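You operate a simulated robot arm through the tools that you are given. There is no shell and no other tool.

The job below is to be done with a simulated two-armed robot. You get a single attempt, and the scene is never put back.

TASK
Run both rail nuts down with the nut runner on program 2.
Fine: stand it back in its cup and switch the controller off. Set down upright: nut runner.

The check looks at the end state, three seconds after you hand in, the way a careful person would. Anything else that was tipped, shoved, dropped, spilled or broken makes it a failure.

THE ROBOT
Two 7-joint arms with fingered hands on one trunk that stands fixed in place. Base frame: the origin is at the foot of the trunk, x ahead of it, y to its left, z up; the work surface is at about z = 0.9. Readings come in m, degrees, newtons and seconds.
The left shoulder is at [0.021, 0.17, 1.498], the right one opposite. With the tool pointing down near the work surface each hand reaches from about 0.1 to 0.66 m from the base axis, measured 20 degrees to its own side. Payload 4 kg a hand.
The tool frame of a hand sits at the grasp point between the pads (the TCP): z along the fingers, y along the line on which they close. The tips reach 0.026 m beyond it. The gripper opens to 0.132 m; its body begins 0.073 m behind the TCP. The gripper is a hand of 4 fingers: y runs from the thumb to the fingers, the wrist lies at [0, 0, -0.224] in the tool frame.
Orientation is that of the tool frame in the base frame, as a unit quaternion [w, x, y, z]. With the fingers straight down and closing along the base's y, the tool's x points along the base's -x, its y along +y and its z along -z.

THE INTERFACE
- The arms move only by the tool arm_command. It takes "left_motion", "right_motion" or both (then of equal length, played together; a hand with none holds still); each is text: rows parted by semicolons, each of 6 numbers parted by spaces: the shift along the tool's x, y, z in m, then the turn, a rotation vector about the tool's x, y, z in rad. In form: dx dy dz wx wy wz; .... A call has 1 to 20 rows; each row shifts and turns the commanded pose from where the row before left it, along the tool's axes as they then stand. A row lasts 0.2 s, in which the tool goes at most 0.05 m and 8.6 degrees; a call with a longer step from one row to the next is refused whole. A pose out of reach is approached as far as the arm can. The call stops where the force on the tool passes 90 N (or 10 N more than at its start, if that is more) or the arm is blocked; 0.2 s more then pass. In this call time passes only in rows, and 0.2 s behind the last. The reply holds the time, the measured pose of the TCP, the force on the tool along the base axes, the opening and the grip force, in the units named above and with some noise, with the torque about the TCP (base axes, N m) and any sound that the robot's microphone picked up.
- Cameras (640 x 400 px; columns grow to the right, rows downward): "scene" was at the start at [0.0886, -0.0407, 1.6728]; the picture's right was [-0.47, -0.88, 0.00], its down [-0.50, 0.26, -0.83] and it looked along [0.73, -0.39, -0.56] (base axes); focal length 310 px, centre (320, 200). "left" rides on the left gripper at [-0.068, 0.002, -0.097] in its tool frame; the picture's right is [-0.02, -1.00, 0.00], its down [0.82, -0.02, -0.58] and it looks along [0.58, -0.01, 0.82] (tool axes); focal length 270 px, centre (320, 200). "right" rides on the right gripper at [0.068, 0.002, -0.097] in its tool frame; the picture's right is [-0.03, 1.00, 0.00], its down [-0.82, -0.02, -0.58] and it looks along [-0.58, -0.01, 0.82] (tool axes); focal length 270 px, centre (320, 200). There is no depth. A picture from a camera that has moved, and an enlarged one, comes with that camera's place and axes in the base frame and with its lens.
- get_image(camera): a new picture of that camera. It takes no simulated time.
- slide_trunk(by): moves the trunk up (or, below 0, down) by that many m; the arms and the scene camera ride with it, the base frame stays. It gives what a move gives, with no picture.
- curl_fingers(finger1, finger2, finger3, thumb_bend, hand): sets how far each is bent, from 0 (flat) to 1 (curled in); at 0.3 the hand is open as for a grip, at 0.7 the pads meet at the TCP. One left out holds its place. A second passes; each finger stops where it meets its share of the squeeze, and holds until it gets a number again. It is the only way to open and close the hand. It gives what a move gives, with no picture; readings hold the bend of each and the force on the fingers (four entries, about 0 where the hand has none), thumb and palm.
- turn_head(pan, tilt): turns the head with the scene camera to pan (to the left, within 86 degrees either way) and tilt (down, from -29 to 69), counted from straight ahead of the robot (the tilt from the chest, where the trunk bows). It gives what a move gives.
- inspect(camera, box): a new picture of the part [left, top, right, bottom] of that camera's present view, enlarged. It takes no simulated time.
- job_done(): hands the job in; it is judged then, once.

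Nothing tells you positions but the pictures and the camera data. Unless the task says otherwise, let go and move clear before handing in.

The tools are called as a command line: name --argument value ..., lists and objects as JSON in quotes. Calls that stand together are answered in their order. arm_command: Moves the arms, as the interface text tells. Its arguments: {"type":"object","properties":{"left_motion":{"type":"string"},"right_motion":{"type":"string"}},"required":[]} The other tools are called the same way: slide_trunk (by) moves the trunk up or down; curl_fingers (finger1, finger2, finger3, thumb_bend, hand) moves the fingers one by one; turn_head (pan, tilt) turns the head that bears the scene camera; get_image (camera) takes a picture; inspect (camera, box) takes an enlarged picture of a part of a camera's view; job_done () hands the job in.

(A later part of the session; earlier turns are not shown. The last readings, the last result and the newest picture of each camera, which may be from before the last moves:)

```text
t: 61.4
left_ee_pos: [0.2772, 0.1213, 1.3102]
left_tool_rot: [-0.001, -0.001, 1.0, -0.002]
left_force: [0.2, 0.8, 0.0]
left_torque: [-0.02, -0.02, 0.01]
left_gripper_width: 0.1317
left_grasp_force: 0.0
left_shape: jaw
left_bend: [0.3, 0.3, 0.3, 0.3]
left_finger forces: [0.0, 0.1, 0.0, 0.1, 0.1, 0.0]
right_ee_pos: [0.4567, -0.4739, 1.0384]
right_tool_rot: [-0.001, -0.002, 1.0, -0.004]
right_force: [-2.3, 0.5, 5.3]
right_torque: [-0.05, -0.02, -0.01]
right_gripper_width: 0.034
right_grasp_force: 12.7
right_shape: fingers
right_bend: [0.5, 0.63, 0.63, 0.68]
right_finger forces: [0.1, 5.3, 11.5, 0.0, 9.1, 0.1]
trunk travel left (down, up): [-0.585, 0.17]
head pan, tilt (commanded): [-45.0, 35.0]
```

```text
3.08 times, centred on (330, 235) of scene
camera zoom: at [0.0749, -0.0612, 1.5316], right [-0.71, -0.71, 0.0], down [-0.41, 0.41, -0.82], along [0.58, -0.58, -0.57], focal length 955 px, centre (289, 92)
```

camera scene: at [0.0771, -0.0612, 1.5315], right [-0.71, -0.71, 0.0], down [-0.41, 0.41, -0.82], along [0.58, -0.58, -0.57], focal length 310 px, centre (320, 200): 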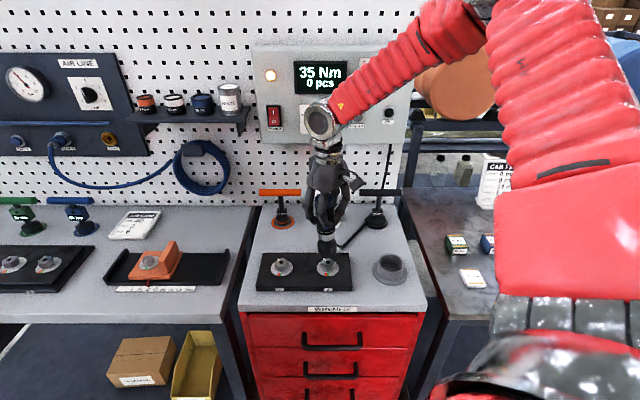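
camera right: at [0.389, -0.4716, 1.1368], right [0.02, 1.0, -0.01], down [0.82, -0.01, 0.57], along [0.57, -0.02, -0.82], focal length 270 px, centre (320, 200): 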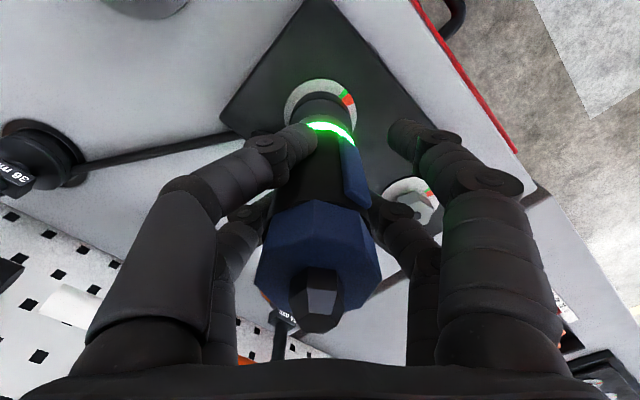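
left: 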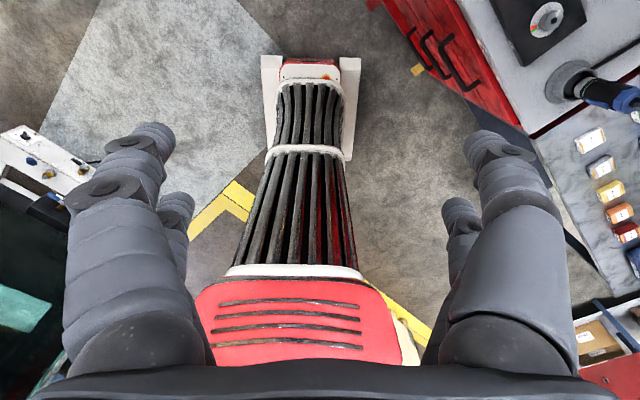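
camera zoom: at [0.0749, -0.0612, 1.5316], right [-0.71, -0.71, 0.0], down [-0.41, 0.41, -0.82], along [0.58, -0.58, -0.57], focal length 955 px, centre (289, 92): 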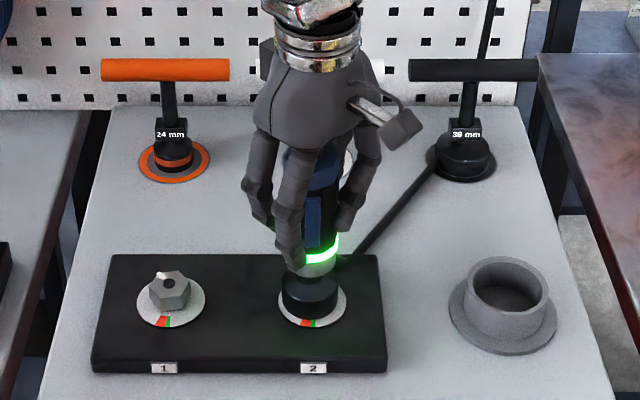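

The runner's ring has lit bright green. I'll check the display and the OK lamp.

inspect --camera "scene" --box '[240, 30, 420, 160]'

inspect --camera "right" --box '[260, 60, 420, 180]'

```text
3.08 times, centred on (330, 95) of scene
camera zoom: at [0.0749, -0.0612, 1.5316], right [-0.71, -0.71, 0.0], down [-0.41, 0.41, -0.82], along [0.58, -0.58, -0.57], focal length 955 px, centre (289, 523)
```

zoom: 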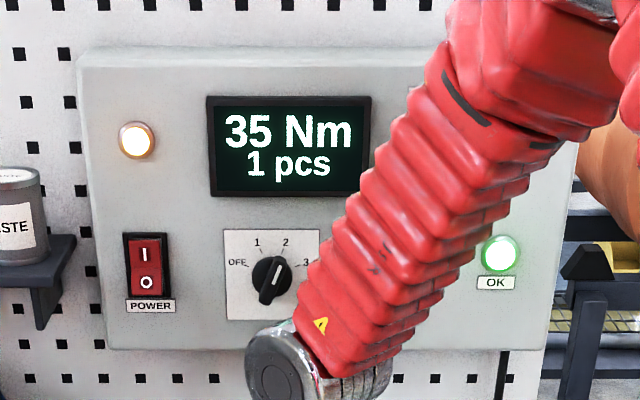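

```text
3.33 times, centred on (340, 120) of right
camera zoom: at [0.389, -0.4716, 1.1368], right [0.02, 1.0, -0.01], down [0.82, -0.01, 0.57], along [0.57, -0.02, -0.82], focal length 901 px, centre (253, 467)
```

zoom: 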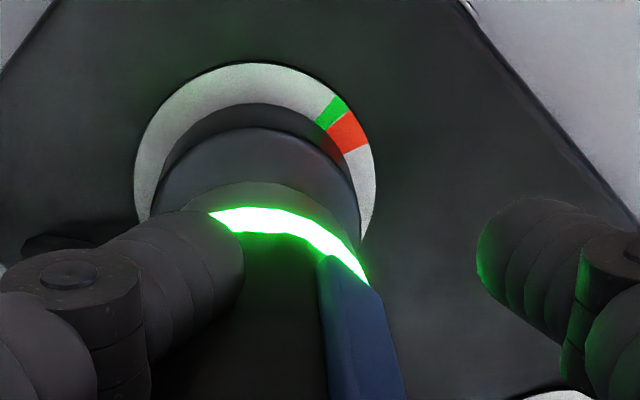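

It counted: "1 pcs", OK lamp and ring green. Nut 2 is done, so I must not touch the lever again here. I'll ease the thumb off so only the near-diametral pinch of fingers 2 and 3 holds it, then lift.

curl_fingers --hand "right" --finger1 0.45 --thumb_bend 0.6

get_image --camera "right"

```text
t: 62.4
left_ee_pos: [0.2782, 0.1216, 1.3109]
left_tool_rot: [0.0, -0.001, 1.0, -0.001]
left_force: [0.3, 0.3, 0.0]
left_torque: [-0.02, -0.02, 0.01]
left_gripper_width: 0.1321
left_grasp_force: 0.0
left_shape: jaw
left_bend: [0.3, 0.3, 0.3, 0.3]
left_finger forces: [0.1, 0.0, 0.1, 0.0, 0.0, 0.0]
right_ee_pos: [0.4585, -0.4718, 1.0388]
right_tool_rot: [-0.003, -0.001, 1.0, -0.004]
right_force: [-0.4, -1.0, 3.4]
right_torque: [-0.03, -0.04, 0.02]
right_gripper_width: 0.0569
right_grasp_force: 5.6
right_shape: fingers
right_bend: [0.45, 0.62, 0.63, 0.6]
right_finger forces: [0.0, 5.6, 7.1, 0.0, 0.1, 0.1]
trunk travel left (down, up): [-0.585, 0.17]
head pan, tilt (commanded): [-45.0, 35.0]
```

```text
taken
camera right: at [0.3895, -0.4719, 1.1366], right [0.02, 1.0, -0.01], down [0.82, -0.01, 0.57], along [0.57, -0.02, -0.82], focal length 270 px, centre (320, 200)
```

right: 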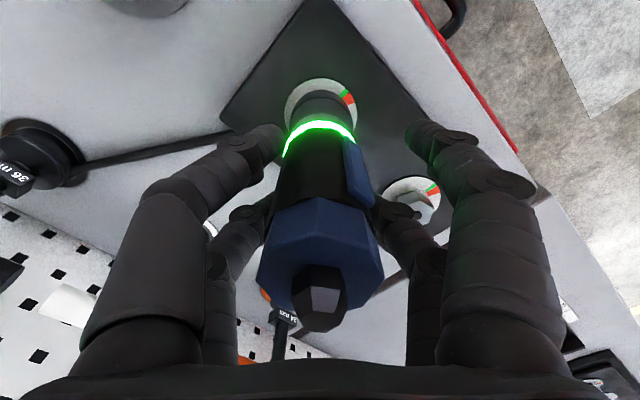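

Holding with just 2 and 3 is light (about 6 N each). I'll ask them for more and test a 5 mm lift while the nut still guides the socket.

curl_fingers --hand "right" --finger2 1.0 --finger3 1.0

arm_command --right_motion "0 0 -0.003 0 0 0; 0 0 -0.003 0 0 0"

get_image --camera "right"

inspect --camera "scene" --box '[290, 170, 370, 300]'

```text
t: 63.4
left_ee_pos: [0.2775, 0.1222, 1.3109]
left_tool_rot: [0.0, 0.0, 1.0, -0.001]
left_force: [-0.3, 0.1, -0.5]
left_torque: [0.0, -0.03, 0.01]
left_gripper_width: 0.132
left_grasp_force: 0.1
left_shape: jaw
left_bend: [0.3, 0.3, 0.3, 0.3]
left_finger forces: [0.1, 0.0, 0.0, 0.0, 0.0, 0.1]
right_ee_pos: [0.4581, -0.4735, 1.0378]
right_tool_rot: [-0.001, -0.002, 1.0, -0.004]
right_force: [0.0, 0.6, 1.5]
right_torque: [-0.03, -0.03, -0.05]
right_gripper_width: 0.057
right_grasp_force: 6.0
right_shape: fingers
right_bend: [0.45, 0.62, 0.63, 0.6]
right_finger forces: [0.1, 6.4, 6.6, 0.0, 0.0, 0.0]
trunk travel left (down, up): [-0.585, 0.17]
head pan, tilt (commanded): [-45.0, 35.0]
```

```text
t: 64.0
left_ee_pos: [0.2781, 0.1215, 1.3097]
left_tool_rot: [0.0, -0.001, 1.0, -0.001]
left_force: [-0.9, 0.7, 0.3]
left_torque: [-0.05, 0.03, 0.05]
left_gripper_width: 0.1318
left_grasp_force: 0.1
left_shape: jaw
left_bend: [0.3, 0.3, 0.3, 0.3]
left_finger forces: [0.0, 0.0, 0.0, 0.0, 0.0, 0.0]
right_ee_pos: [0.4581, -0.4733, 1.0436]
right_tool_rot: [-0.002, -0.002, 1.0, -0.003]
right_force: [-0.7, 0.6, -6.6]
right_torque: [-0.02, 0.12, -0.03]
right_gripper_width: 0.0569
right_grasp_force: 4.7
right_shape: fingers
right_bend: [0.45, 0.62, 0.63, 0.6]
right_finger forces: [0.0, 5.2, 5.1, 0.0, 0.0, 0.1]
trunk travel left (down, up): [-0.585, 0.17]
head pan, tilt (commanded): [-45.0, 35.0]
```

```text
taken
camera right: at [0.3895, -0.4719, 1.1416], right [0.02, 1.0, -0.01], down [0.82, -0.01, 0.57], along [0.57, -0.02, -0.82], focal length 270 px, centre (320, 200)
```

right: 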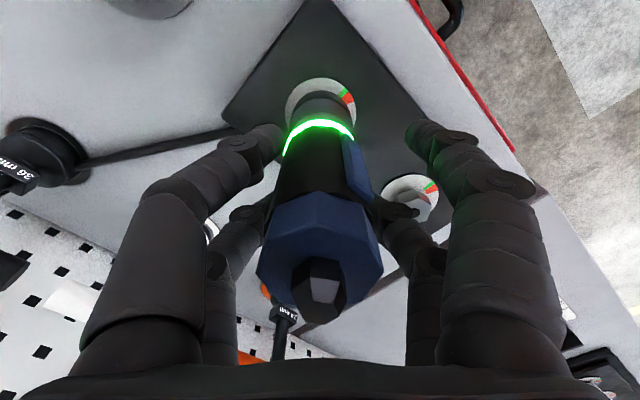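

```text
3.08 times, centred on (330, 235) of scene
camera zoom: at [0.0761, -0.062, 1.5314], right [-0.71, -0.71, 0.0], down [-0.41, 0.41, -0.82], along [0.58, -0.58, -0.57], focal length 955 px, centre (289, 92)
```

zoom: 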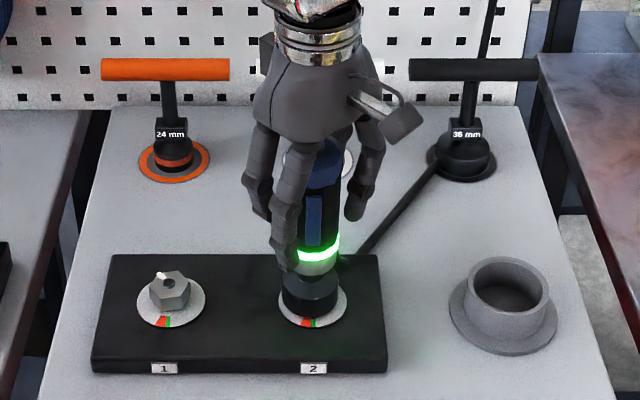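

The pinch carries the full 6.6 N weight. Continuing to lift slowly off nut 2.

arm_command --right_motion "0 0 -0.004 0 0 0; 0 0 -0.004 0 0 0; 0 0 -0.004 0 0 0"

get_image --camera "right"

inspect --camera "scene" --box '[290, 170, 370, 300]'

```text
t: 64.8
left_ee_pos: [0.278, 0.1216, 1.3109]
left_tool_rot: [0.001, -0.001, 1.0, -0.002]
left_force: [0.3, 0.5, 0.1]
left_torque: [0.0, -0.02, -0.03]
left_gripper_width: 0.132
left_grasp_force: 0.0
left_shape: jaw
left_bend: [0.3, 0.3, 0.3, 0.3]
left_finger forces: [0.1, 0.0, 0.1, 0.0, 0.0, 0.0]
right_ee_pos: [0.4587, -0.4728, 1.0555]
right_tool_rot: [-0.003, 0.0, 1.0, -0.003]
right_force: [-1.3, 0.4, -7.4]
right_torque: [0.0, 0.12, -0.03]
right_gripper_width: 0.0571
right_grasp_force: 5.3
right_shape: fingers
right_bend: [0.45, 0.62, 0.63, 0.6]
right_finger forces: [0.0, 5.0, 5.0, 0.1, 0.2, 0.0]
trunk travel left (down, up): [-0.585, 0.17]
head pan, tilt (commanded): [-45.0, 35.0]
```

```text
taken
camera right: at [0.3904, -0.472, 1.1541], right [0.02, 1.0, -0.01], down [0.82, -0.01, 0.57], along [0.57, -0.02, -0.82], focal length 270 px, centre (320, 200)
```

right: 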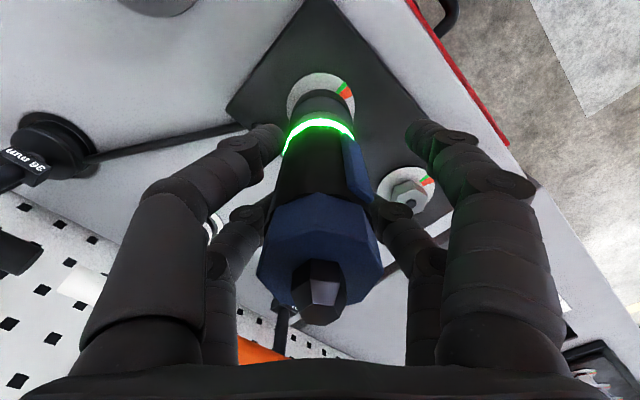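

```text
3.08 times, centred on (330, 235) of scene
camera zoom: at [0.0761, -0.062, 1.5315], right [-0.71, -0.71, 0.0], down [-0.41, 0.41, -0.82], along [0.58, -0.58, -0.57], focal length 955 px, centre (289, 92)
```

zoom: 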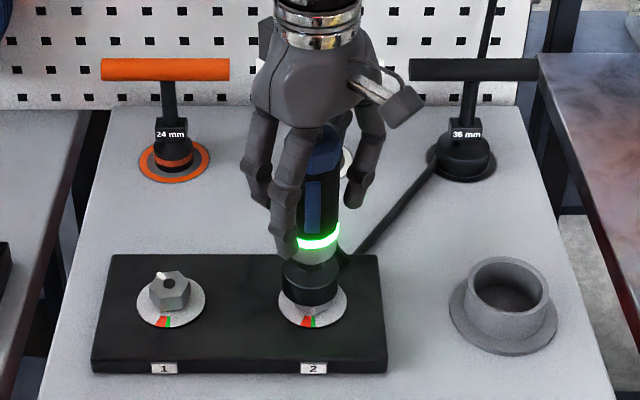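

It is coming up cleanly. Lifting the rest of the way off the nut.

arm_command --right_motion "0 0 -0.004 0 0 0; 0 0 -0.004 0 0 0; 0 0 -0.005 0 0 0; 0 0 -0.005 0 0 0"

get_image --camera "right"

inspect --camera "scene" --box '[290, 170, 370, 300]'

```text
t: 65.8
left_ee_pos: [0.2773, 0.1217, 1.3103]
left_tool_rot: [0.0, -0.001, 1.0, -0.001]
left_force: [-0.2, -0.6, -0.8]
left_torque: [-0.01, -0.02, 0.06]
left_gripper_width: 0.132
left_grasp_force: 0.1
left_shape: jaw
left_bend: [0.3, 0.3, 0.3, 0.3]
left_finger forces: [0.0, 0.0, 0.1, 0.0, 0.0, 0.0]
right_ee_pos: [0.4593, -0.4721, 1.0757]
right_tool_rot: [-0.001, -0.001, 1.0, -0.004]
right_force: [-0.4, -0.6, -1.3]
right_torque: [0.03, -0.01, 0.02]
right_gripper_width: 0.0587
right_grasp_force: 1.0
right_shape: fingers
right_bend: [0.45, 0.69, 0.7, 0.6]
right_finger forces: [0.0, 0.9, 0.0, 0.1, 1.2, 0.0]
trunk travel left (down, up): [-0.585, 0.17]
head pan, tilt (commanded): [-45.0, 35.0]
```

```text
taken
camera right: at [0.3903, -0.4713, 1.1723], right [0.02, 1.0, -0.01], down [0.82, -0.01, 0.57], along [0.57, -0.02, -0.82], focal length 270 px, centre (320, 200)
```

right: 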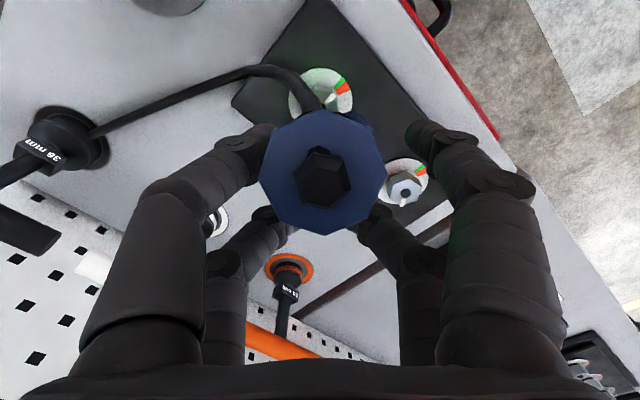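

```text
3.08 times, centred on (330, 235) of scene
camera zoom: at [0.0758, -0.0619, 1.5316], right [-0.71, -0.71, 0.0], down [-0.41, 0.41, -0.82], along [0.58, -0.58, -0.57], focal length 955 px, centre (289, 92)
```

zoom: 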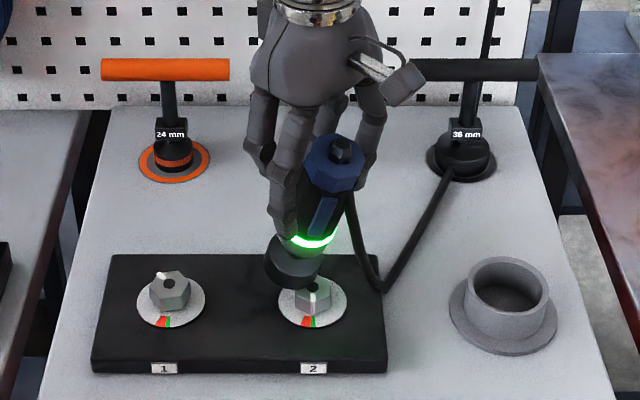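

The runner popped forward out of the two-finger pinch and is now leaning between the fingers, still propped on nut 2. I'll trap it at once by closing finger1 and thumb around it.

curl_fingers --hand "right" --finger1 0.8 --thumb_bend 0.8

get_image --camera "right"

inspect --camera "scene" --box '[270, 150, 390, 300]'

```text
t: 66.8
left_ee_pos: [0.2779, 0.1217, 1.3096]
left_tool_rot: [0.001, -0.002, 1.0, 0.0]
left_force: [0.1, 0.5, 0.6]
left_torque: [0.0, -0.01, -0.02]
left_gripper_width: 0.1318
left_grasp_force: 0.1
left_shape: jaw
left_bend: [0.3, 0.3, 0.3, 0.3]
left_finger forces: [0.1, 0.0, 0.0, 0.1, 0.1, 0.1]
right_ee_pos: [0.4589, -0.4724, 1.0739]
right_tool_rot: [-0.002, -0.001, 1.0, -0.005]
right_force: [-0.5, 0.1, -1.1]
right_torque: [0.0, -0.01, 0.01]
right_gripper_width: 0.0345
right_grasp_force: 14.7
right_shape: fingers
right_bend: [0.52, 0.65, 0.7, 0.66]
right_finger forces: [9.3, 5.7, 0.0, 0.0, 15.4, 0.1]
trunk travel left (down, up): [-0.585, 0.17]
head pan, tilt (commanded): [-45.0, 35.0]
```

```text
taken
camera right: at [0.39, -0.4713, 1.1721], right [0.02, 1.0, -0.01], down [0.82, -0.01, 0.57], along [0.57, -0.02, -0.82], focal length 270 px, centre (320, 200)
```

right: 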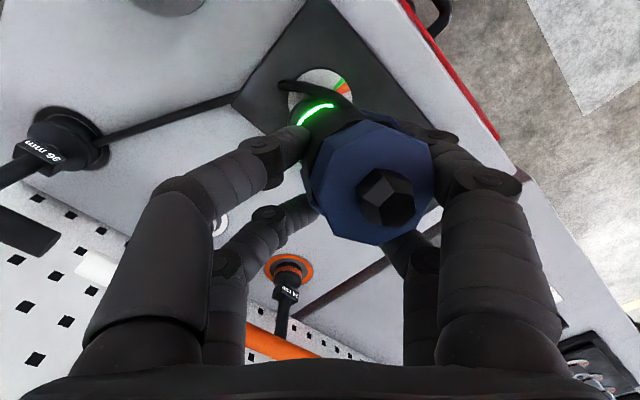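

```text
2.67 times, centred on (330, 225) of scene
camera zoom: at [0.0758, -0.0617, 1.5315], right [-0.71, -0.71, 0.0], down [-0.41, 0.41, -0.82], along [0.58, -0.58, -0.57], focal length 827 px, centre (293, 133)
```

zoom: 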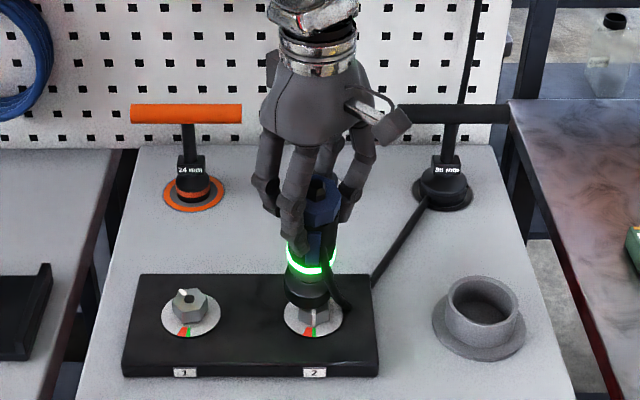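

It is caught between thumb, finger1 and finger2 and is leaning toward the robot. I'll look closer to judge its tilt before moving.

inspect --camera "right" --box '[250, 60, 450, 260]'

inspect --camera "scene" --box '[300, 190, 360, 290]'

```text
2.00 times, centred on (350, 160) of right
camera zoom: at [0.39, -0.4713, 1.1721], right [0.02, 1.0, -0.01], down [0.82, -0.01, 0.57], along [0.57, -0.02, -0.82], focal length 541 px, centre (260, 280)
```

zoom: 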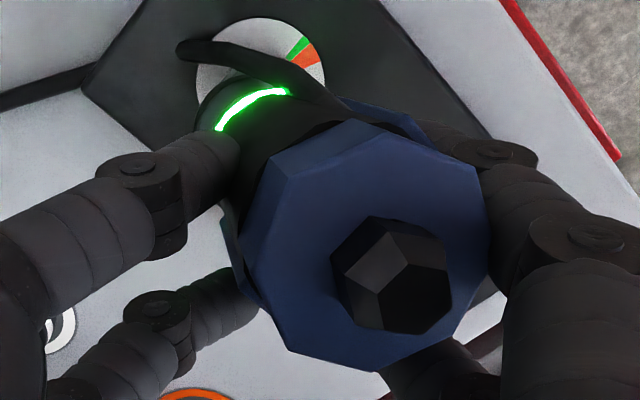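

```text
4.00 times, centred on (330, 240) of scene
camera zoom: at [0.0758, -0.0617, 1.5315], right [-0.71, -0.71, 0.0], down [-0.41, 0.41, -0.82], along [0.58, -0.58, -0.57], focal length 1241 px, centre (280, 40)
```

zoom: 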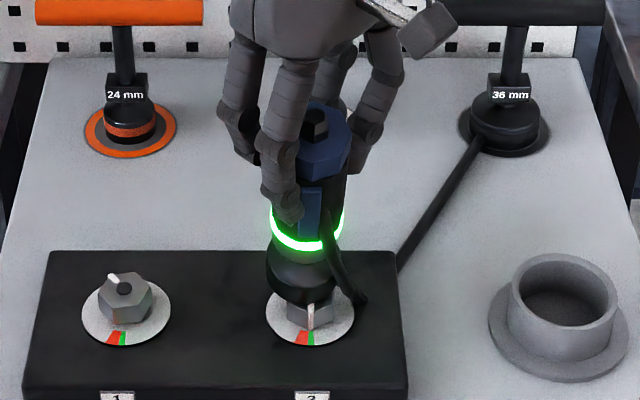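

Nut 2's white mark now points into the green sector. The runner is held firmly (thumb 15 N against fingers 1 and 2). I'll lift it straight up clear of the nut.

arm_command --right_motion "0 0 -0.005 0 0 0; 0 0 -0.007 0 0 0; 0 0 -0.008 0 0 0; 0 0 -0.01 0 0 0; 0 0 -0.01 0 0 0"

get_image --camera "right"

inspect --camera "scene" --box '[270, 150, 390, 300]'

```text
t: 68.0
left_ee_pos: [0.2781, 0.1221, 1.3113]
left_tool_rot: [-0.001, -0.001, 1.0, -0.001]
left_force: [-0.4, -0.4, 0.3]
left_torque: [0.0, 0.04, -0.03]
left_gripper_width: 0.132
left_grasp_force: 0.1
left_shape: jaw
left_bend: [0.3, 0.3, 0.3, 0.3]
left_finger forces: [0.1, 0.0, 0.0, 0.0, 0.1, 0.1]
right_ee_pos: [0.4581, -0.4734, 1.1139]
right_tool_rot: [-0.002, -0.002, 1.0, -0.004]
right_force: [-0.6, 0.3, -6.8]
right_torque: [-0.09, -0.03, 0.04]
right_gripper_width: 0.0341
right_grasp_force: 12.3
right_shape: fingers
right_bend: [0.52, 0.68, 0.7, 0.67]
right_finger forces: [10.5, 2.7, 0.1, 0.0, 11.9, 0.0]
trunk travel left (down, up): [-0.585, 0.17]
head pan, tilt (commanded): [-45.0, 35.0]
```

```text
taken
camera right: at [0.3905, -0.4722, 1.2117], right [0.02, 1.0, -0.01], down [0.82, -0.01, 0.57], along [0.57, -0.02, -0.82], focal length 270 px, centre (320, 200)
```

right: 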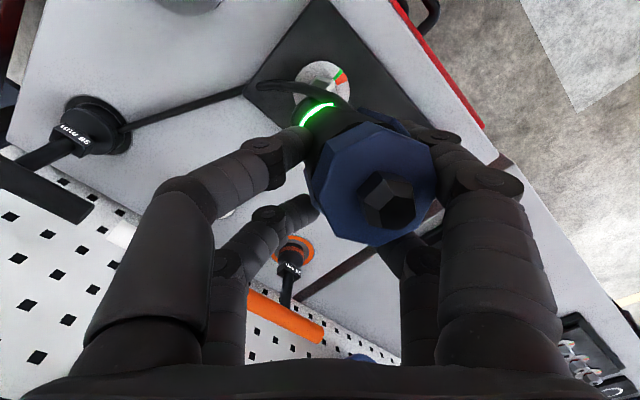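

```text
2.67 times, centred on (330, 225) of scene
camera zoom: at [0.076, -0.062, 1.5315], right [-0.71, -0.71, 0.0], down [-0.41, 0.41, -0.82], along [0.58, -0.58, -0.57], focal length 827 px, centre (293, 133)
```

zoom: 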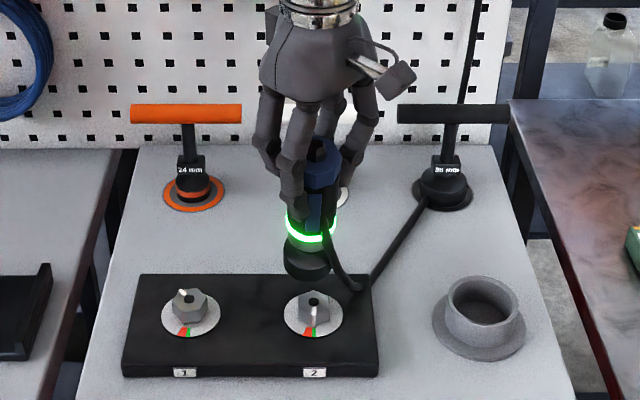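

The runner is in the air and secure. I'll check nut 2's mark and the runner's tilt.

inspect --camera "scene" --box '[270, 240, 350, 295]'

inspect --camera "scene" --box '[305, 190, 355, 270]'

inspect --camera "scene" --box '[240, 30, 420, 160]'

```text
7.27 times, centred on (310, 268) of scene
camera zoom: at [0.076, -0.062, 1.5315], right [-0.71, -0.71, 0.0], down [-0.41, 0.41, -0.82], along [0.58, -0.58, -0.57], focal length 2256 px, centre (393, -291)
```

zoom: 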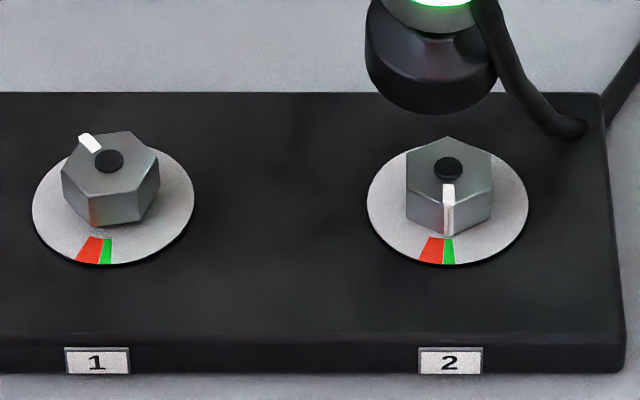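

```text
5.00 times, centred on (330, 230) of scene
camera zoom: at [0.076, -0.062, 1.5315], right [-0.71, -0.71, 0.0], down [-0.41, 0.41, -0.82], along [0.58, -0.58, -0.57], focal length 1551 px, centre (270, 50)
```

zoom: 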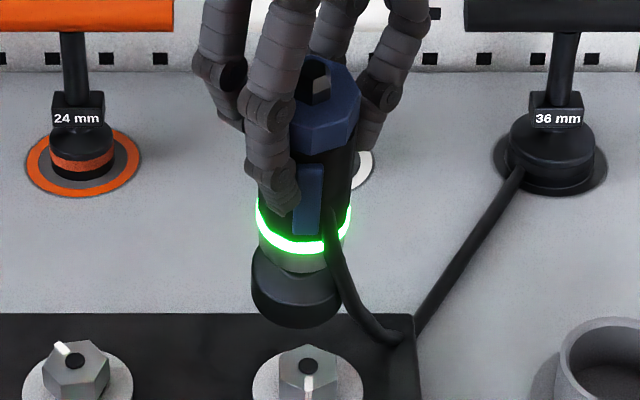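

```text
3.08 times, centred on (330, 95) of scene
camera zoom: at [0.076, -0.062, 1.5315], right [-0.71, -0.71, 0.0], down [-0.41, 0.41, -0.82], along [0.58, -0.58, -0.57], focal length 955 px, centre (289, 523)
```

zoom: 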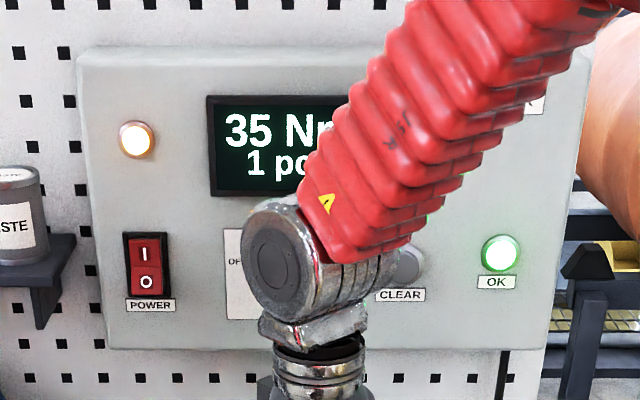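

Nut 2's mark sits in the green and the count is 1. The runner leans about 11° toward the robot in my grip, so I'll tilt the hand to bring it vertical, then take it back to the cup for a proper regrip.

arm_command --right_motion "0 0 -0.005 -0.032 0.0603 0; 0 0 0 -0.032 0.0603 0; 0 0 0 -0.032 0.0603 0"

get_image --camera "right"

inspect --camera "scene" --box '[290, 170, 370, 270]'

```text
t: 68.8
left_ee_pos: [0.2783, 0.1209, 1.3112]
left_tool_rot: [-0.001, -0.001, 1.0, 0.0]
left_force: [0.1, -0.3, -0.7]
left_torque: [0.01, -0.04, 0.02]
left_gripper_width: 0.1321
left_grasp_force: 0.2
left_shape: jaw
left_bend: [0.3, 0.3, 0.3, 0.3]
left_finger forces: [0.0, 0.0, 0.0, 0.0, 0.1, 0.0]
right_ee_pos: [0.4578, -0.4724, 1.119]
right_tool_rot: [-0.093, -0.002, 0.995, 0.045]
right_force: [-0.1, -0.5, -7.0]
right_torque: [-0.1, -0.06, -0.03]
right_gripper_width: 0.0341
right_grasp_force: 13.1
right_shape: fingers
right_bend: [0.52, 0.68, 0.7, 0.67]
right_finger forces: [10.2, 4.3, 0.1, 0.0, 12.2, 0.1]
trunk travel left (down, up): [-0.585, 0.17]
head pan, tilt (commanded): [-45.0, 35.0]
```

```text
taken
camera right: at [0.4091, -0.482, 1.2265], right [0.03, 1.0, 0.08], down [0.91, -0.06, 0.41], along [0.42, 0.06, -0.91], focal length 270 px, centre (320, 200)
```

right: 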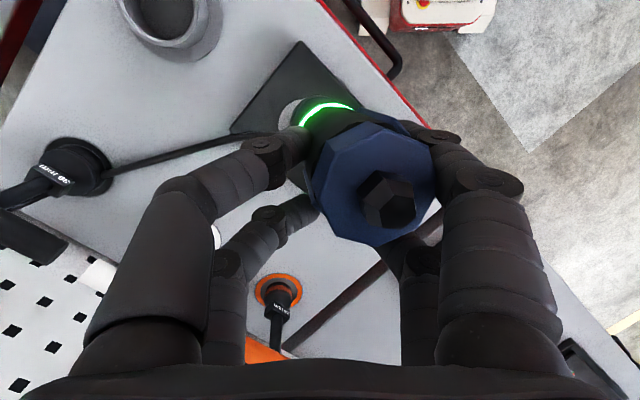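

```text
4.00 times, centred on (330, 220) of scene
camera zoom: at [0.0768, -0.0624, 1.5314], right [-0.71, -0.71, 0.0], down [-0.41, 0.41, -0.82], along [0.58, -0.58, -0.57], focal length 1241 px, centre (280, 120)
```

zoom: 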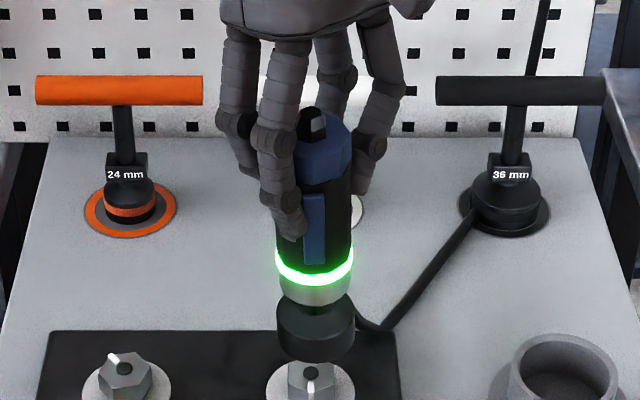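

Much closer to vertical; about 5° of lean is left. I'll carry it over the cup and trim the remaining tilt there, with the cup in view as reference.

arm_command --right_motion "0.0145 -0.0179 0.0011 0 0 0; 0.0218 -0.0268 0.0016 0 0 0; 0.0218 -0.0268 0.0016 0 0 0; 0.0218 -0.0268 0.0016 0 0 0; 0.0173 -0.0212 0.0013 0 0 0; 0.0118 -0.0145 0.0009 0 0 0; 0 0 0 -0.08 0.027 0"

get_image --camera "right"

inspect --camera "scene" --box '[350, 160, 440, 300]'

```text
t: 70.4
left_ee_pos: [0.2783, 0.1204, 1.3103]
left_tool_rot: [0.0, 0.0, 1.0, 0.0]
left_force: [-0.2, 0.1, -0.7]
left_torque: [0.04, 0.03, -0.01]
left_gripper_width: 0.1319
left_grasp_force: 0.0
left_shape: jaw
left_bend: [0.3, 0.3, 0.3, 0.3]
left_finger forces: [0.0, 0.1, 0.0, 0.0, 0.0, 0.0]
right_ee_pos: [0.3504, -0.6082, 1.1167]
right_tool_rot: [-0.106, 0.002, 0.991, 0.084]
right_force: [-0.3, -0.6, -7.1]
right_torque: [-0.1, -0.05, 0.0]
right_gripper_width: 0.0341
right_grasp_force: 14.4
right_shape: fingers
right_bend: [0.52, 0.68, 0.7, 0.67]
right_finger forces: [9.8, 5.4, 0.1, 0.1, 12.8, 0.1]
trunk travel left (down, up): [-0.585, 0.17]
head pan, tilt (commanded): [-45.0, 35.0]
```

```text
taken
camera right: at [0.3039, -0.6242, 1.2268], right [0.05, 0.99, 0.16], down [0.92, -0.11, 0.38], along [0.39, 0.13, -0.91], focal length 270 px, centre (320, 200)
```

right: 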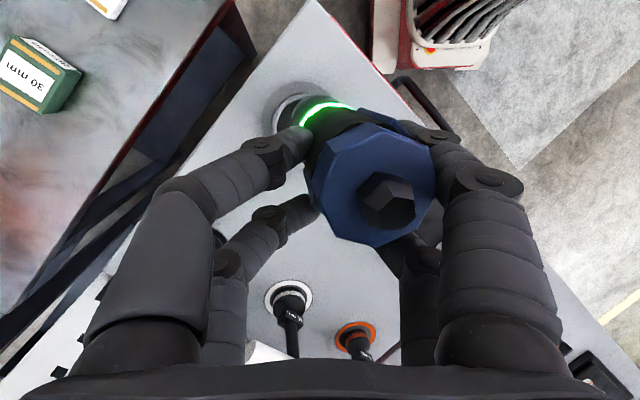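

```text
2.86 times, centred on (395, 230) of scene
camera zoom: at [0.0766, -0.0631, 1.5314], right [-0.71, -0.71, 0.0], down [-0.41, 0.41, -0.82], along [0.58, -0.58, -0.57], focal length 886 px, centre (106, 114)
```

zoom: 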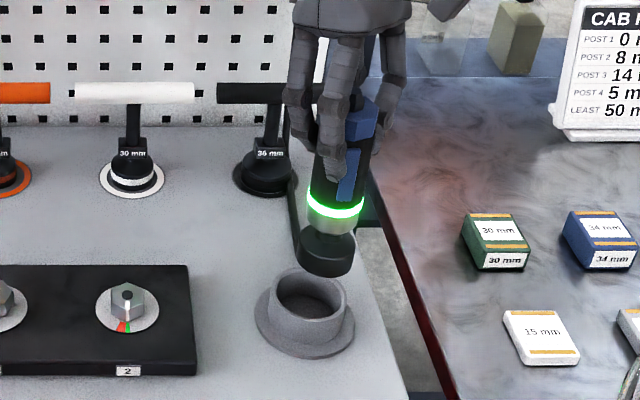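

The runner is near vertical above the cup, about 1.4 cm off to the right-rear. I'll shift it over the cup opening, come down 2 cm, and check.

arm_command --right_motion "-0.001 0.0072 0.001 0 0 0; -0.001 0.0071 0.001 0 0 0; -0.0021 -0.0017 0.0096 0 0 0; -0.0021 -0.0017 0.0096 0 0 0"

inspect --camera "scene" --box '[350, 180, 430, 300]'

inspect --camera "right" --box '[220, 40, 420, 180]'

```text
t: 71.4
left_ee_pos: [0.2778, 0.1211, 1.3095]
left_tool_rot: [0.0, -0.001, 1.0, 0.001]
left_force: [0.3, 0.5, 0.1]
left_torque: [0.01, 0.01, 0.0]
left_gripper_width: 0.1321
left_grasp_force: 0.0
left_shape: jaw
left_bend: [0.3, 0.3, 0.3, 0.3]
left_finger forces: [0.0, 0.0, 0.1, 0.0, 0.0, 0.0]
right_ee_pos: [0.3508, -0.591, 1.0982]
right_tool_rot: [-0.106, 0.003, 0.991, 0.084]
right_force: [0.8, -0.6, -6.9]
right_torque: [-0.13, -0.09, 0.0]
right_gripper_width: 0.0337
right_grasp_force: 13.5
right_shape: fingers
right_bend: [0.52, 0.68, 0.7, 0.67]
right_finger forces: [9.7, 5.3, 0.1, 0.0, 12.8, 0.0]
trunk travel left (down, up): [-0.585, 0.17]
head pan, tilt (commanded): [-45.0, 35.0]
```

```text
3.33 times, centred on (390, 240) of scene
camera zoom: at [0.0762, -0.0623, 1.5315], right [-0.71, -0.71, 0.0], down [-0.41, 0.41, -0.82], along [0.58, -0.58, -0.57], focal length 1034 px, centre (87, 67)
```

zoom: 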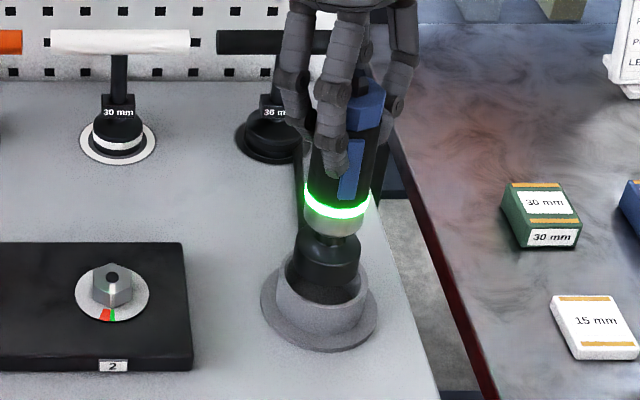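

```text
2.86 times, centred on (320, 110) of right
camera zoom: at [0.3051, -0.6085, 1.2075], right [0.05, 0.99, 0.16], down [0.92, -0.1, 0.38], along [0.39, 0.13, -0.91], focal length 772 px, centre (320, 457)
```

zoom: 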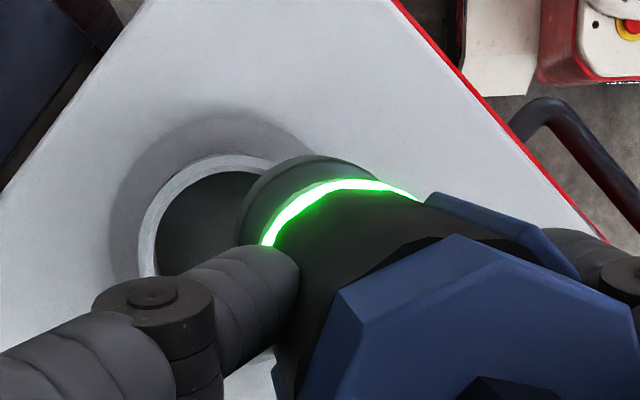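

The dark cup interior makes the socket edge hard to read. I'll zoom in further before going lower.

inspect --camera "scene" --box '[372, 225, 412, 275]'

inspect --camera "right" --box '[250, 70, 380, 150]'

```text
8.00 times, centred on (392, 250) of scene
camera zoom: at [0.0762, -0.0623, 1.5315], right [-0.71, -0.71, 0.0], down [-0.41, 0.41, -0.82], along [0.58, -0.58, -0.57], focal length 2482 px, centre (-256, -200)
```

zoom: 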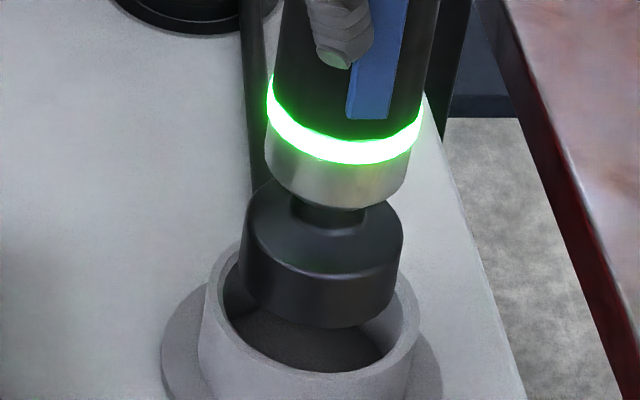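

```text
4.92 times, centred on (315, 110) of right
camera zoom: at [0.3051, -0.6085, 1.2075], right [0.05, 0.99, 0.16], down [0.92, -0.1, 0.38], along [0.39, 0.13, -0.91], focal length 1331 px, centre (345, 643)
```

zoom: 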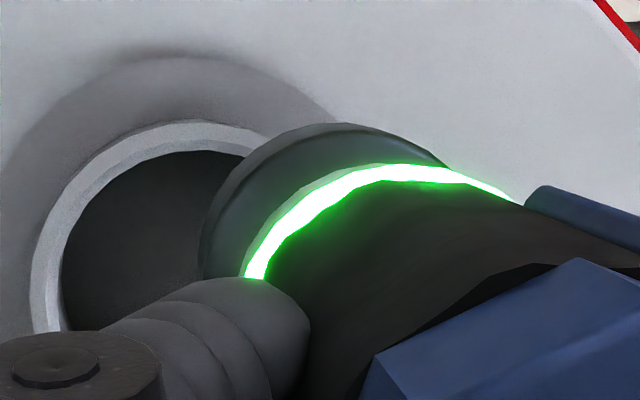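

Now I can see it: the runner is vertical, but the socket is about 2 cm left-front of the cup centre. Shifting it by (+8, -22) mm and checking again.

arm_command --right_motion "-0.0038 -0.0108 -0.0027 0 0 0; -0.0038 -0.0108 -0.0027 0 0 0"

inspect --camera "scene" --box '[372, 225, 412, 275]'

inspect --camera "right" --box '[250, 70, 380, 150]'

```text
t: 72.0
left_ee_pos: [0.2783, 0.1212, 1.3094]
left_tool_rot: [-0.001, -0.002, 1.0, 0.0]
left_force: [0.6, -0.6, -0.1]
left_torque: [0.0, 0.03, 0.0]
left_gripper_width: 0.132
left_grasp_force: 0.1
left_shape: jaw
left_bend: [0.3, 0.3, 0.3, 0.3]
left_finger forces: [0.0, 0.0, 0.0, 0.0, 0.0, 0.0]
right_ee_pos: [0.3601, -0.6152, 1.0994]
right_tool_rot: [-0.106, 0.002, 0.991, 0.083]
right_force: [0.2, 0.5, -7.3]
right_torque: [-0.14, -0.09, 0.01]
right_gripper_width: 0.034
right_grasp_force: 13.7
right_shape: fingers
right_bend: [0.52, 0.68, 0.7, 0.67]
right_finger forces: [9.7, 5.4, 0.0, 0.1, 12.9, 0.0]
trunk travel left (down, up): [-0.585, 0.17]
head pan, tilt (commanded): [-45.0, 35.0]
```

```text
8.00 times, centred on (392, 250) of scene
camera zoom: at [0.0762, -0.0624, 1.5315], right [-0.71, -0.71, 0.0], down [-0.41, 0.41, -0.82], along [0.58, -0.58, -0.57], focal length 2482 px, centre (-256, -200)
```

zoom: 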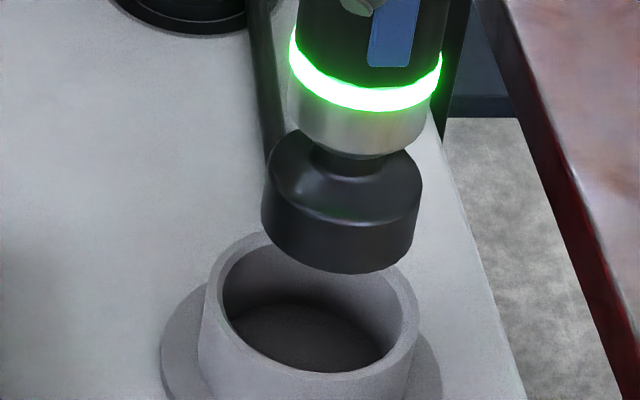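

```text
4.92 times, centred on (315, 110) of right
camera zoom: at [0.3129, -0.6314, 1.2081], right [0.05, 0.99, 0.16], down [0.92, -0.11, 0.38], along [0.39, 0.13, -0.91], focal length 1331 px, centre (345, 643)
```

zoom: 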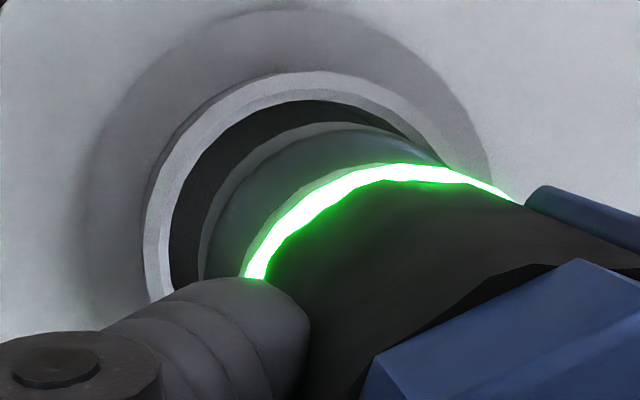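

Nearly centred now; a 3 mm trim, then down 3.6 cm into the cup mouth.

arm_command --right_motion "-0.0023 0.0026 0 0 0 0; -0.0025 -0.002 0.0116 0 0 0; -0.0025 -0.002 0.0116 0 0 0; -0.0025 -0.002 0.0116 0 0 0"

inspect --camera "scene" --box '[367, 215, 417, 277]'

inspect --camera "right" --box '[250, 70, 380, 150]'

```text
t: 73.0
left_ee_pos: [0.2783, 0.1211, 1.3111]
left_tool_rot: [0.0, -0.001, 1.0, 0.0]
left_force: [-0.3, 0.0, 0.9]
left_torque: [-0.01, 0.04, 0.0]
left_gripper_width: 0.1319
left_grasp_force: 0.0
left_shape: jaw
left_bend: [0.3, 0.3, 0.3, 0.3]
left_finger forces: [0.1, 0.0, 0.0, 0.1, 0.0, 0.0]
right_ee_pos: [0.3621, -0.6124, 1.0633]
right_tool_rot: [-0.107, 0.003, 0.991, 0.084]
right_force: [0.9, 0.3, -7.9]
right_torque: [-0.06, -0.12, -0.01]
right_gripper_width: 0.0339
right_grasp_force: 14.4
right_shape: fingers
right_bend: [0.52, 0.68, 0.7, 0.67]
right_finger forces: [9.9, 5.5, 0.0, 0.1, 12.9, 0.0]
trunk travel left (down, up): [-0.585, 0.17]
head pan, tilt (commanded): [-45.0, 35.0]
```

```text
6.45 times, centred on (392, 246) of scene
camera zoom: at [0.0764, -0.0627, 1.5314], right [-0.71, -0.71, 0.0], down [-0.41, 0.41, -0.82], along [0.58, -0.58, -0.57], focal length 2002 px, centre (-144, -97)
```

zoom: 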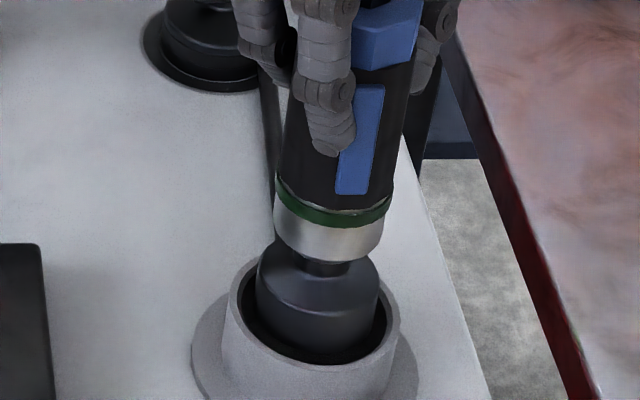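

```text
4.92 times, centred on (315, 110) of right
camera zoom: at [0.315, -0.6286, 1.1714], right [0.05, 0.99, 0.16], down [0.92, -0.11, 0.38], along [0.39, 0.13, -0.91], focal length 1331 px, centre (345, 643)
```

zoom: 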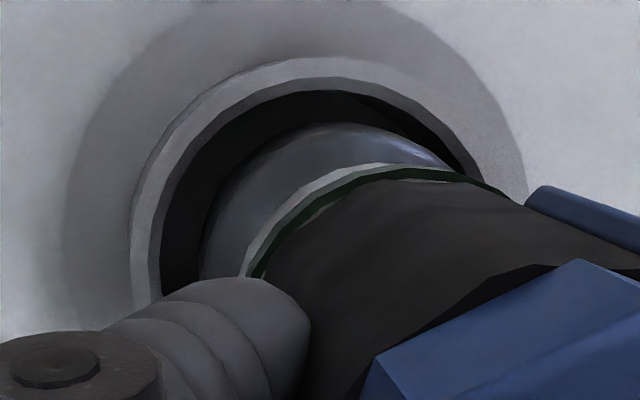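

The socket is entering the cup, well centred. Lowering the rest.

arm_command --right_motion "-0.0021 -0.0017 0.0096 0 0 0; -0.0021 -0.0017 0.0096 0 0 0; -0.0017 -0.0013 0.0077 0 0 0"

inspect --camera "scene" --box '[367, 205, 417, 267]'

```text
t: 73.8
left_ee_pos: [0.2778, 0.1213, 1.31]
left_tool_rot: [0.001, -0.001, 1.0, 0.001]
left_force: [0.4, -0.3, -0.7]
left_torque: [0.03, -0.02, 0.0]
left_gripper_width: 0.1321
left_grasp_force: 0.0
left_shape: jaw
left_bend: [0.3, 0.3, 0.3, 0.3]
left_finger forces: [0.0, 0.0, 0.0, 0.1, 0.0, 0.1]
right_ee_pos: [0.3626, -0.6124, 1.0341]
right_tool_rot: [-0.106, 0.003, 0.991, 0.084]
right_force: [-0.4, 0.2, -7.5]
right_torque: [-0.13, -0.08, 0.0]
right_gripper_width: 0.0338
right_grasp_force: 13.7
right_shape: fingers
right_bend: [0.52, 0.68, 0.7, 0.67]
right_finger forces: [9.8, 5.4, 0.0, 0.1, 12.8, 0.1]
trunk travel left (down, up): [-0.585, 0.17]
head pan, tilt (commanded): [-45.0, 35.0]
```

```text
6.45 times, centred on (392, 236) of scene
camera zoom: at [0.0761, -0.0626, 1.5315], right [-0.71, -0.71, 0.0], down [-0.41, 0.41, -0.82], along [0.58, -0.58, -0.57], focal length 2002 px, centre (-144, -32)
```

zoom: 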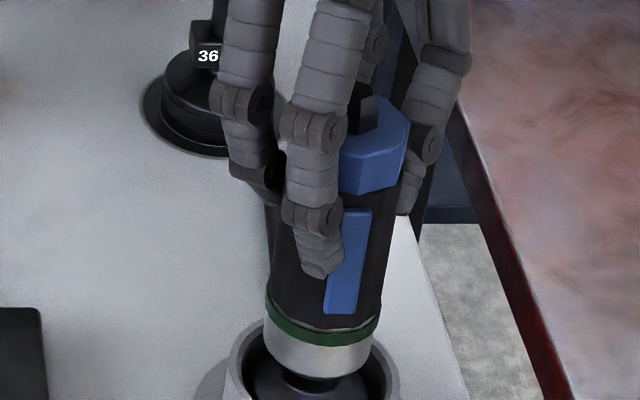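

Still hanging free; a little further until it stands on the cup floor.

arm_command --right_motion "-0.0008 -0.0007 0.0039 0 0 0; -0.0008 -0.0007 0.0039 0 0 0; -0.0004 -0.0003 0.0019 0 0 0"

```text
t: 74.6
left_ee_pos: [0.2755, 0.1234, 1.3118]
left_tool_rot: [0.001, -0.001, 1.0, -0.003]
left_force: [0.2, 0.4, 0.5]
left_torque: [0.0, -0.03, 0.0]
left_gripper_width: 0.1321
left_grasp_force: 0.2
left_shape: jaw
left_bend: [0.3, 0.3, 0.3, 0.3]
left_finger forces: [0.1, 0.1, 0.1, 0.0, 0.0, 0.1]
right_ee_pos: [0.3608, -0.61, 1.0288]
right_tool_rot: [-0.105, 0.002, 0.991, 0.082]
right_force: [-4.7, 0.0, 19.7]
right_torque: [0.2, 0.25, 0.15]
right_gripper_width: 0.034
right_grasp_force: 18.5
right_shape: fingers
right_bend: [0.54, 0.7, 0.7, 0.73]
right_finger forces: [14.4, 4.6, 0.1, 0.0, 17.9, 0.0]
trunk travel left (down, up): [-0.585, 0.17]
head pan, tilt (commanded): [-45.0, 35.0]
```

It stands on the cup floor. Relieving the push slightly and releasing all fingers.

arm_command --right_motion "0.0005 0.0004 -0.0024 0 0 0; 0 0 0 0 0 0"

curl_fingers --hand "right" --finger1 0.3 --finger2 0.3 --finger3 0.3 --thumb_bend 0.3

get_image --camera "right"

inspect --camera "scene" --box '[350, 160, 440, 300]'

```text
t: 75.2
left_ee_pos: [0.277, 0.1225, 1.3098]
left_tool_rot: [0.001, -0.001, 1.0, -0.001]
left_force: [0.7, 0.3, -0.2]
left_torque: [-0.02, 0.03, -0.02]
left_gripper_width: 0.132
left_grasp_force: 0.0
left_shape: jaw
left_bend: [0.3, 0.3, 0.3, 0.3]
left_finger forces: [0.0, 0.0, 0.0, 0.0, 0.0, 0.0]
right_ee_pos: [0.3594, -0.6118, 1.0284]
right_tool_rot: [-0.105, 0.002, 0.991, 0.084]
right_force: [-2.2, -0.1, 10.0]
right_torque: [0.06, 0.03, 0.1]
right_gripper_width: 0.0341
right_grasp_force: 18.3
right_shape: fingers
right_bend: [0.54, 0.69, 0.7, 0.73]
right_finger forces: [13.3, 7.8, 0.1, 0.0, 16.2, 0.1]
trunk travel left (down, up): [-0.585, 0.17]
head pan, tilt (commanded): [-45.0, 35.0]
```

```text
t: 76.2
left_ee_pos: [0.2761, 0.1227, 1.311]
left_tool_rot: [-0.001, -0.001, 1.0, 0.0]
left_force: [-0.1, -0.1, 0.9]
left_torque: [0.02, 0.01, -0.02]
left_gripper_width: 0.1319
left_grasp_force: 0.1
left_shape: jaw
left_bend: [0.3, 0.3, 0.3, 0.3]
left_finger forces: [0.1, 0.1, 0.0, 0.0, 0.0, 0.0]
right_ee_pos: [0.3612, -0.612, 1.0275]
right_tool_rot: [-0.106, 0.002, 0.991, 0.083]
right_force: [0.3, -0.1, 0.2]
right_torque: [-0.01, 0.02, 0.01]
right_gripper_width: 0.1325
right_grasp_force: 0.0
right_shape: fingers
right_bend: [0.3, 0.3, 0.3, 0.3]
right_finger forces: [0.1, 0.1, 0.0, 0.0, 0.0, 0.0]
trunk travel left (down, up): [-0.585, 0.17]
head pan, tilt (commanded): [-45.0, 35.0]
```

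```text
taken
camera right: at [0.3137, -0.628, 1.1369], right [0.05, 0.99, 0.16], down [0.92, -0.1, 0.38], along [0.39, 0.13, -0.91], focal length 270 px, centre (320, 200)
```

right: 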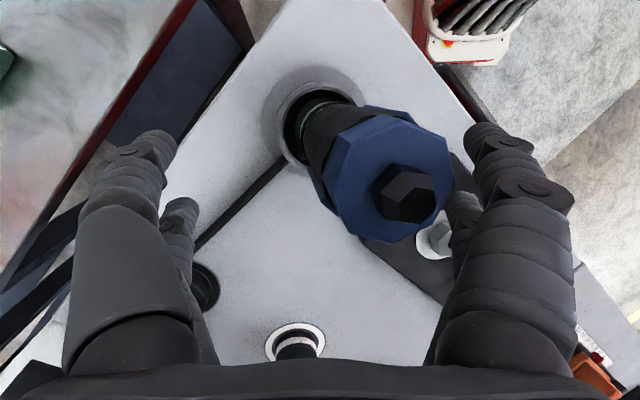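

```text
2.86 times, centred on (395, 230) of scene
camera zoom: at [0.0754, -0.0615, 1.5316], right [-0.71, -0.71, 0.0], down [-0.41, 0.41, -0.82], along [0.58, -0.58, -0.57], focal length 886 px, centre (106, 114)
```

zoom: 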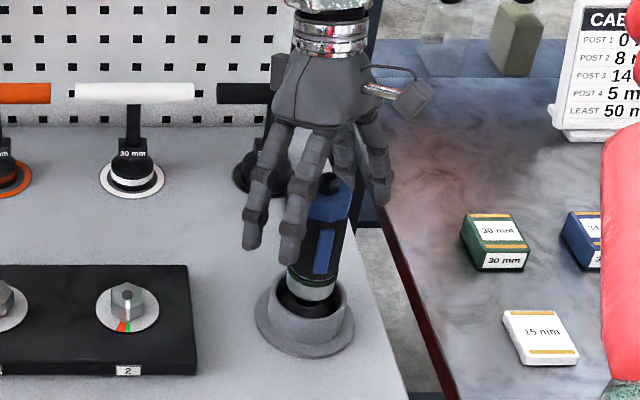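

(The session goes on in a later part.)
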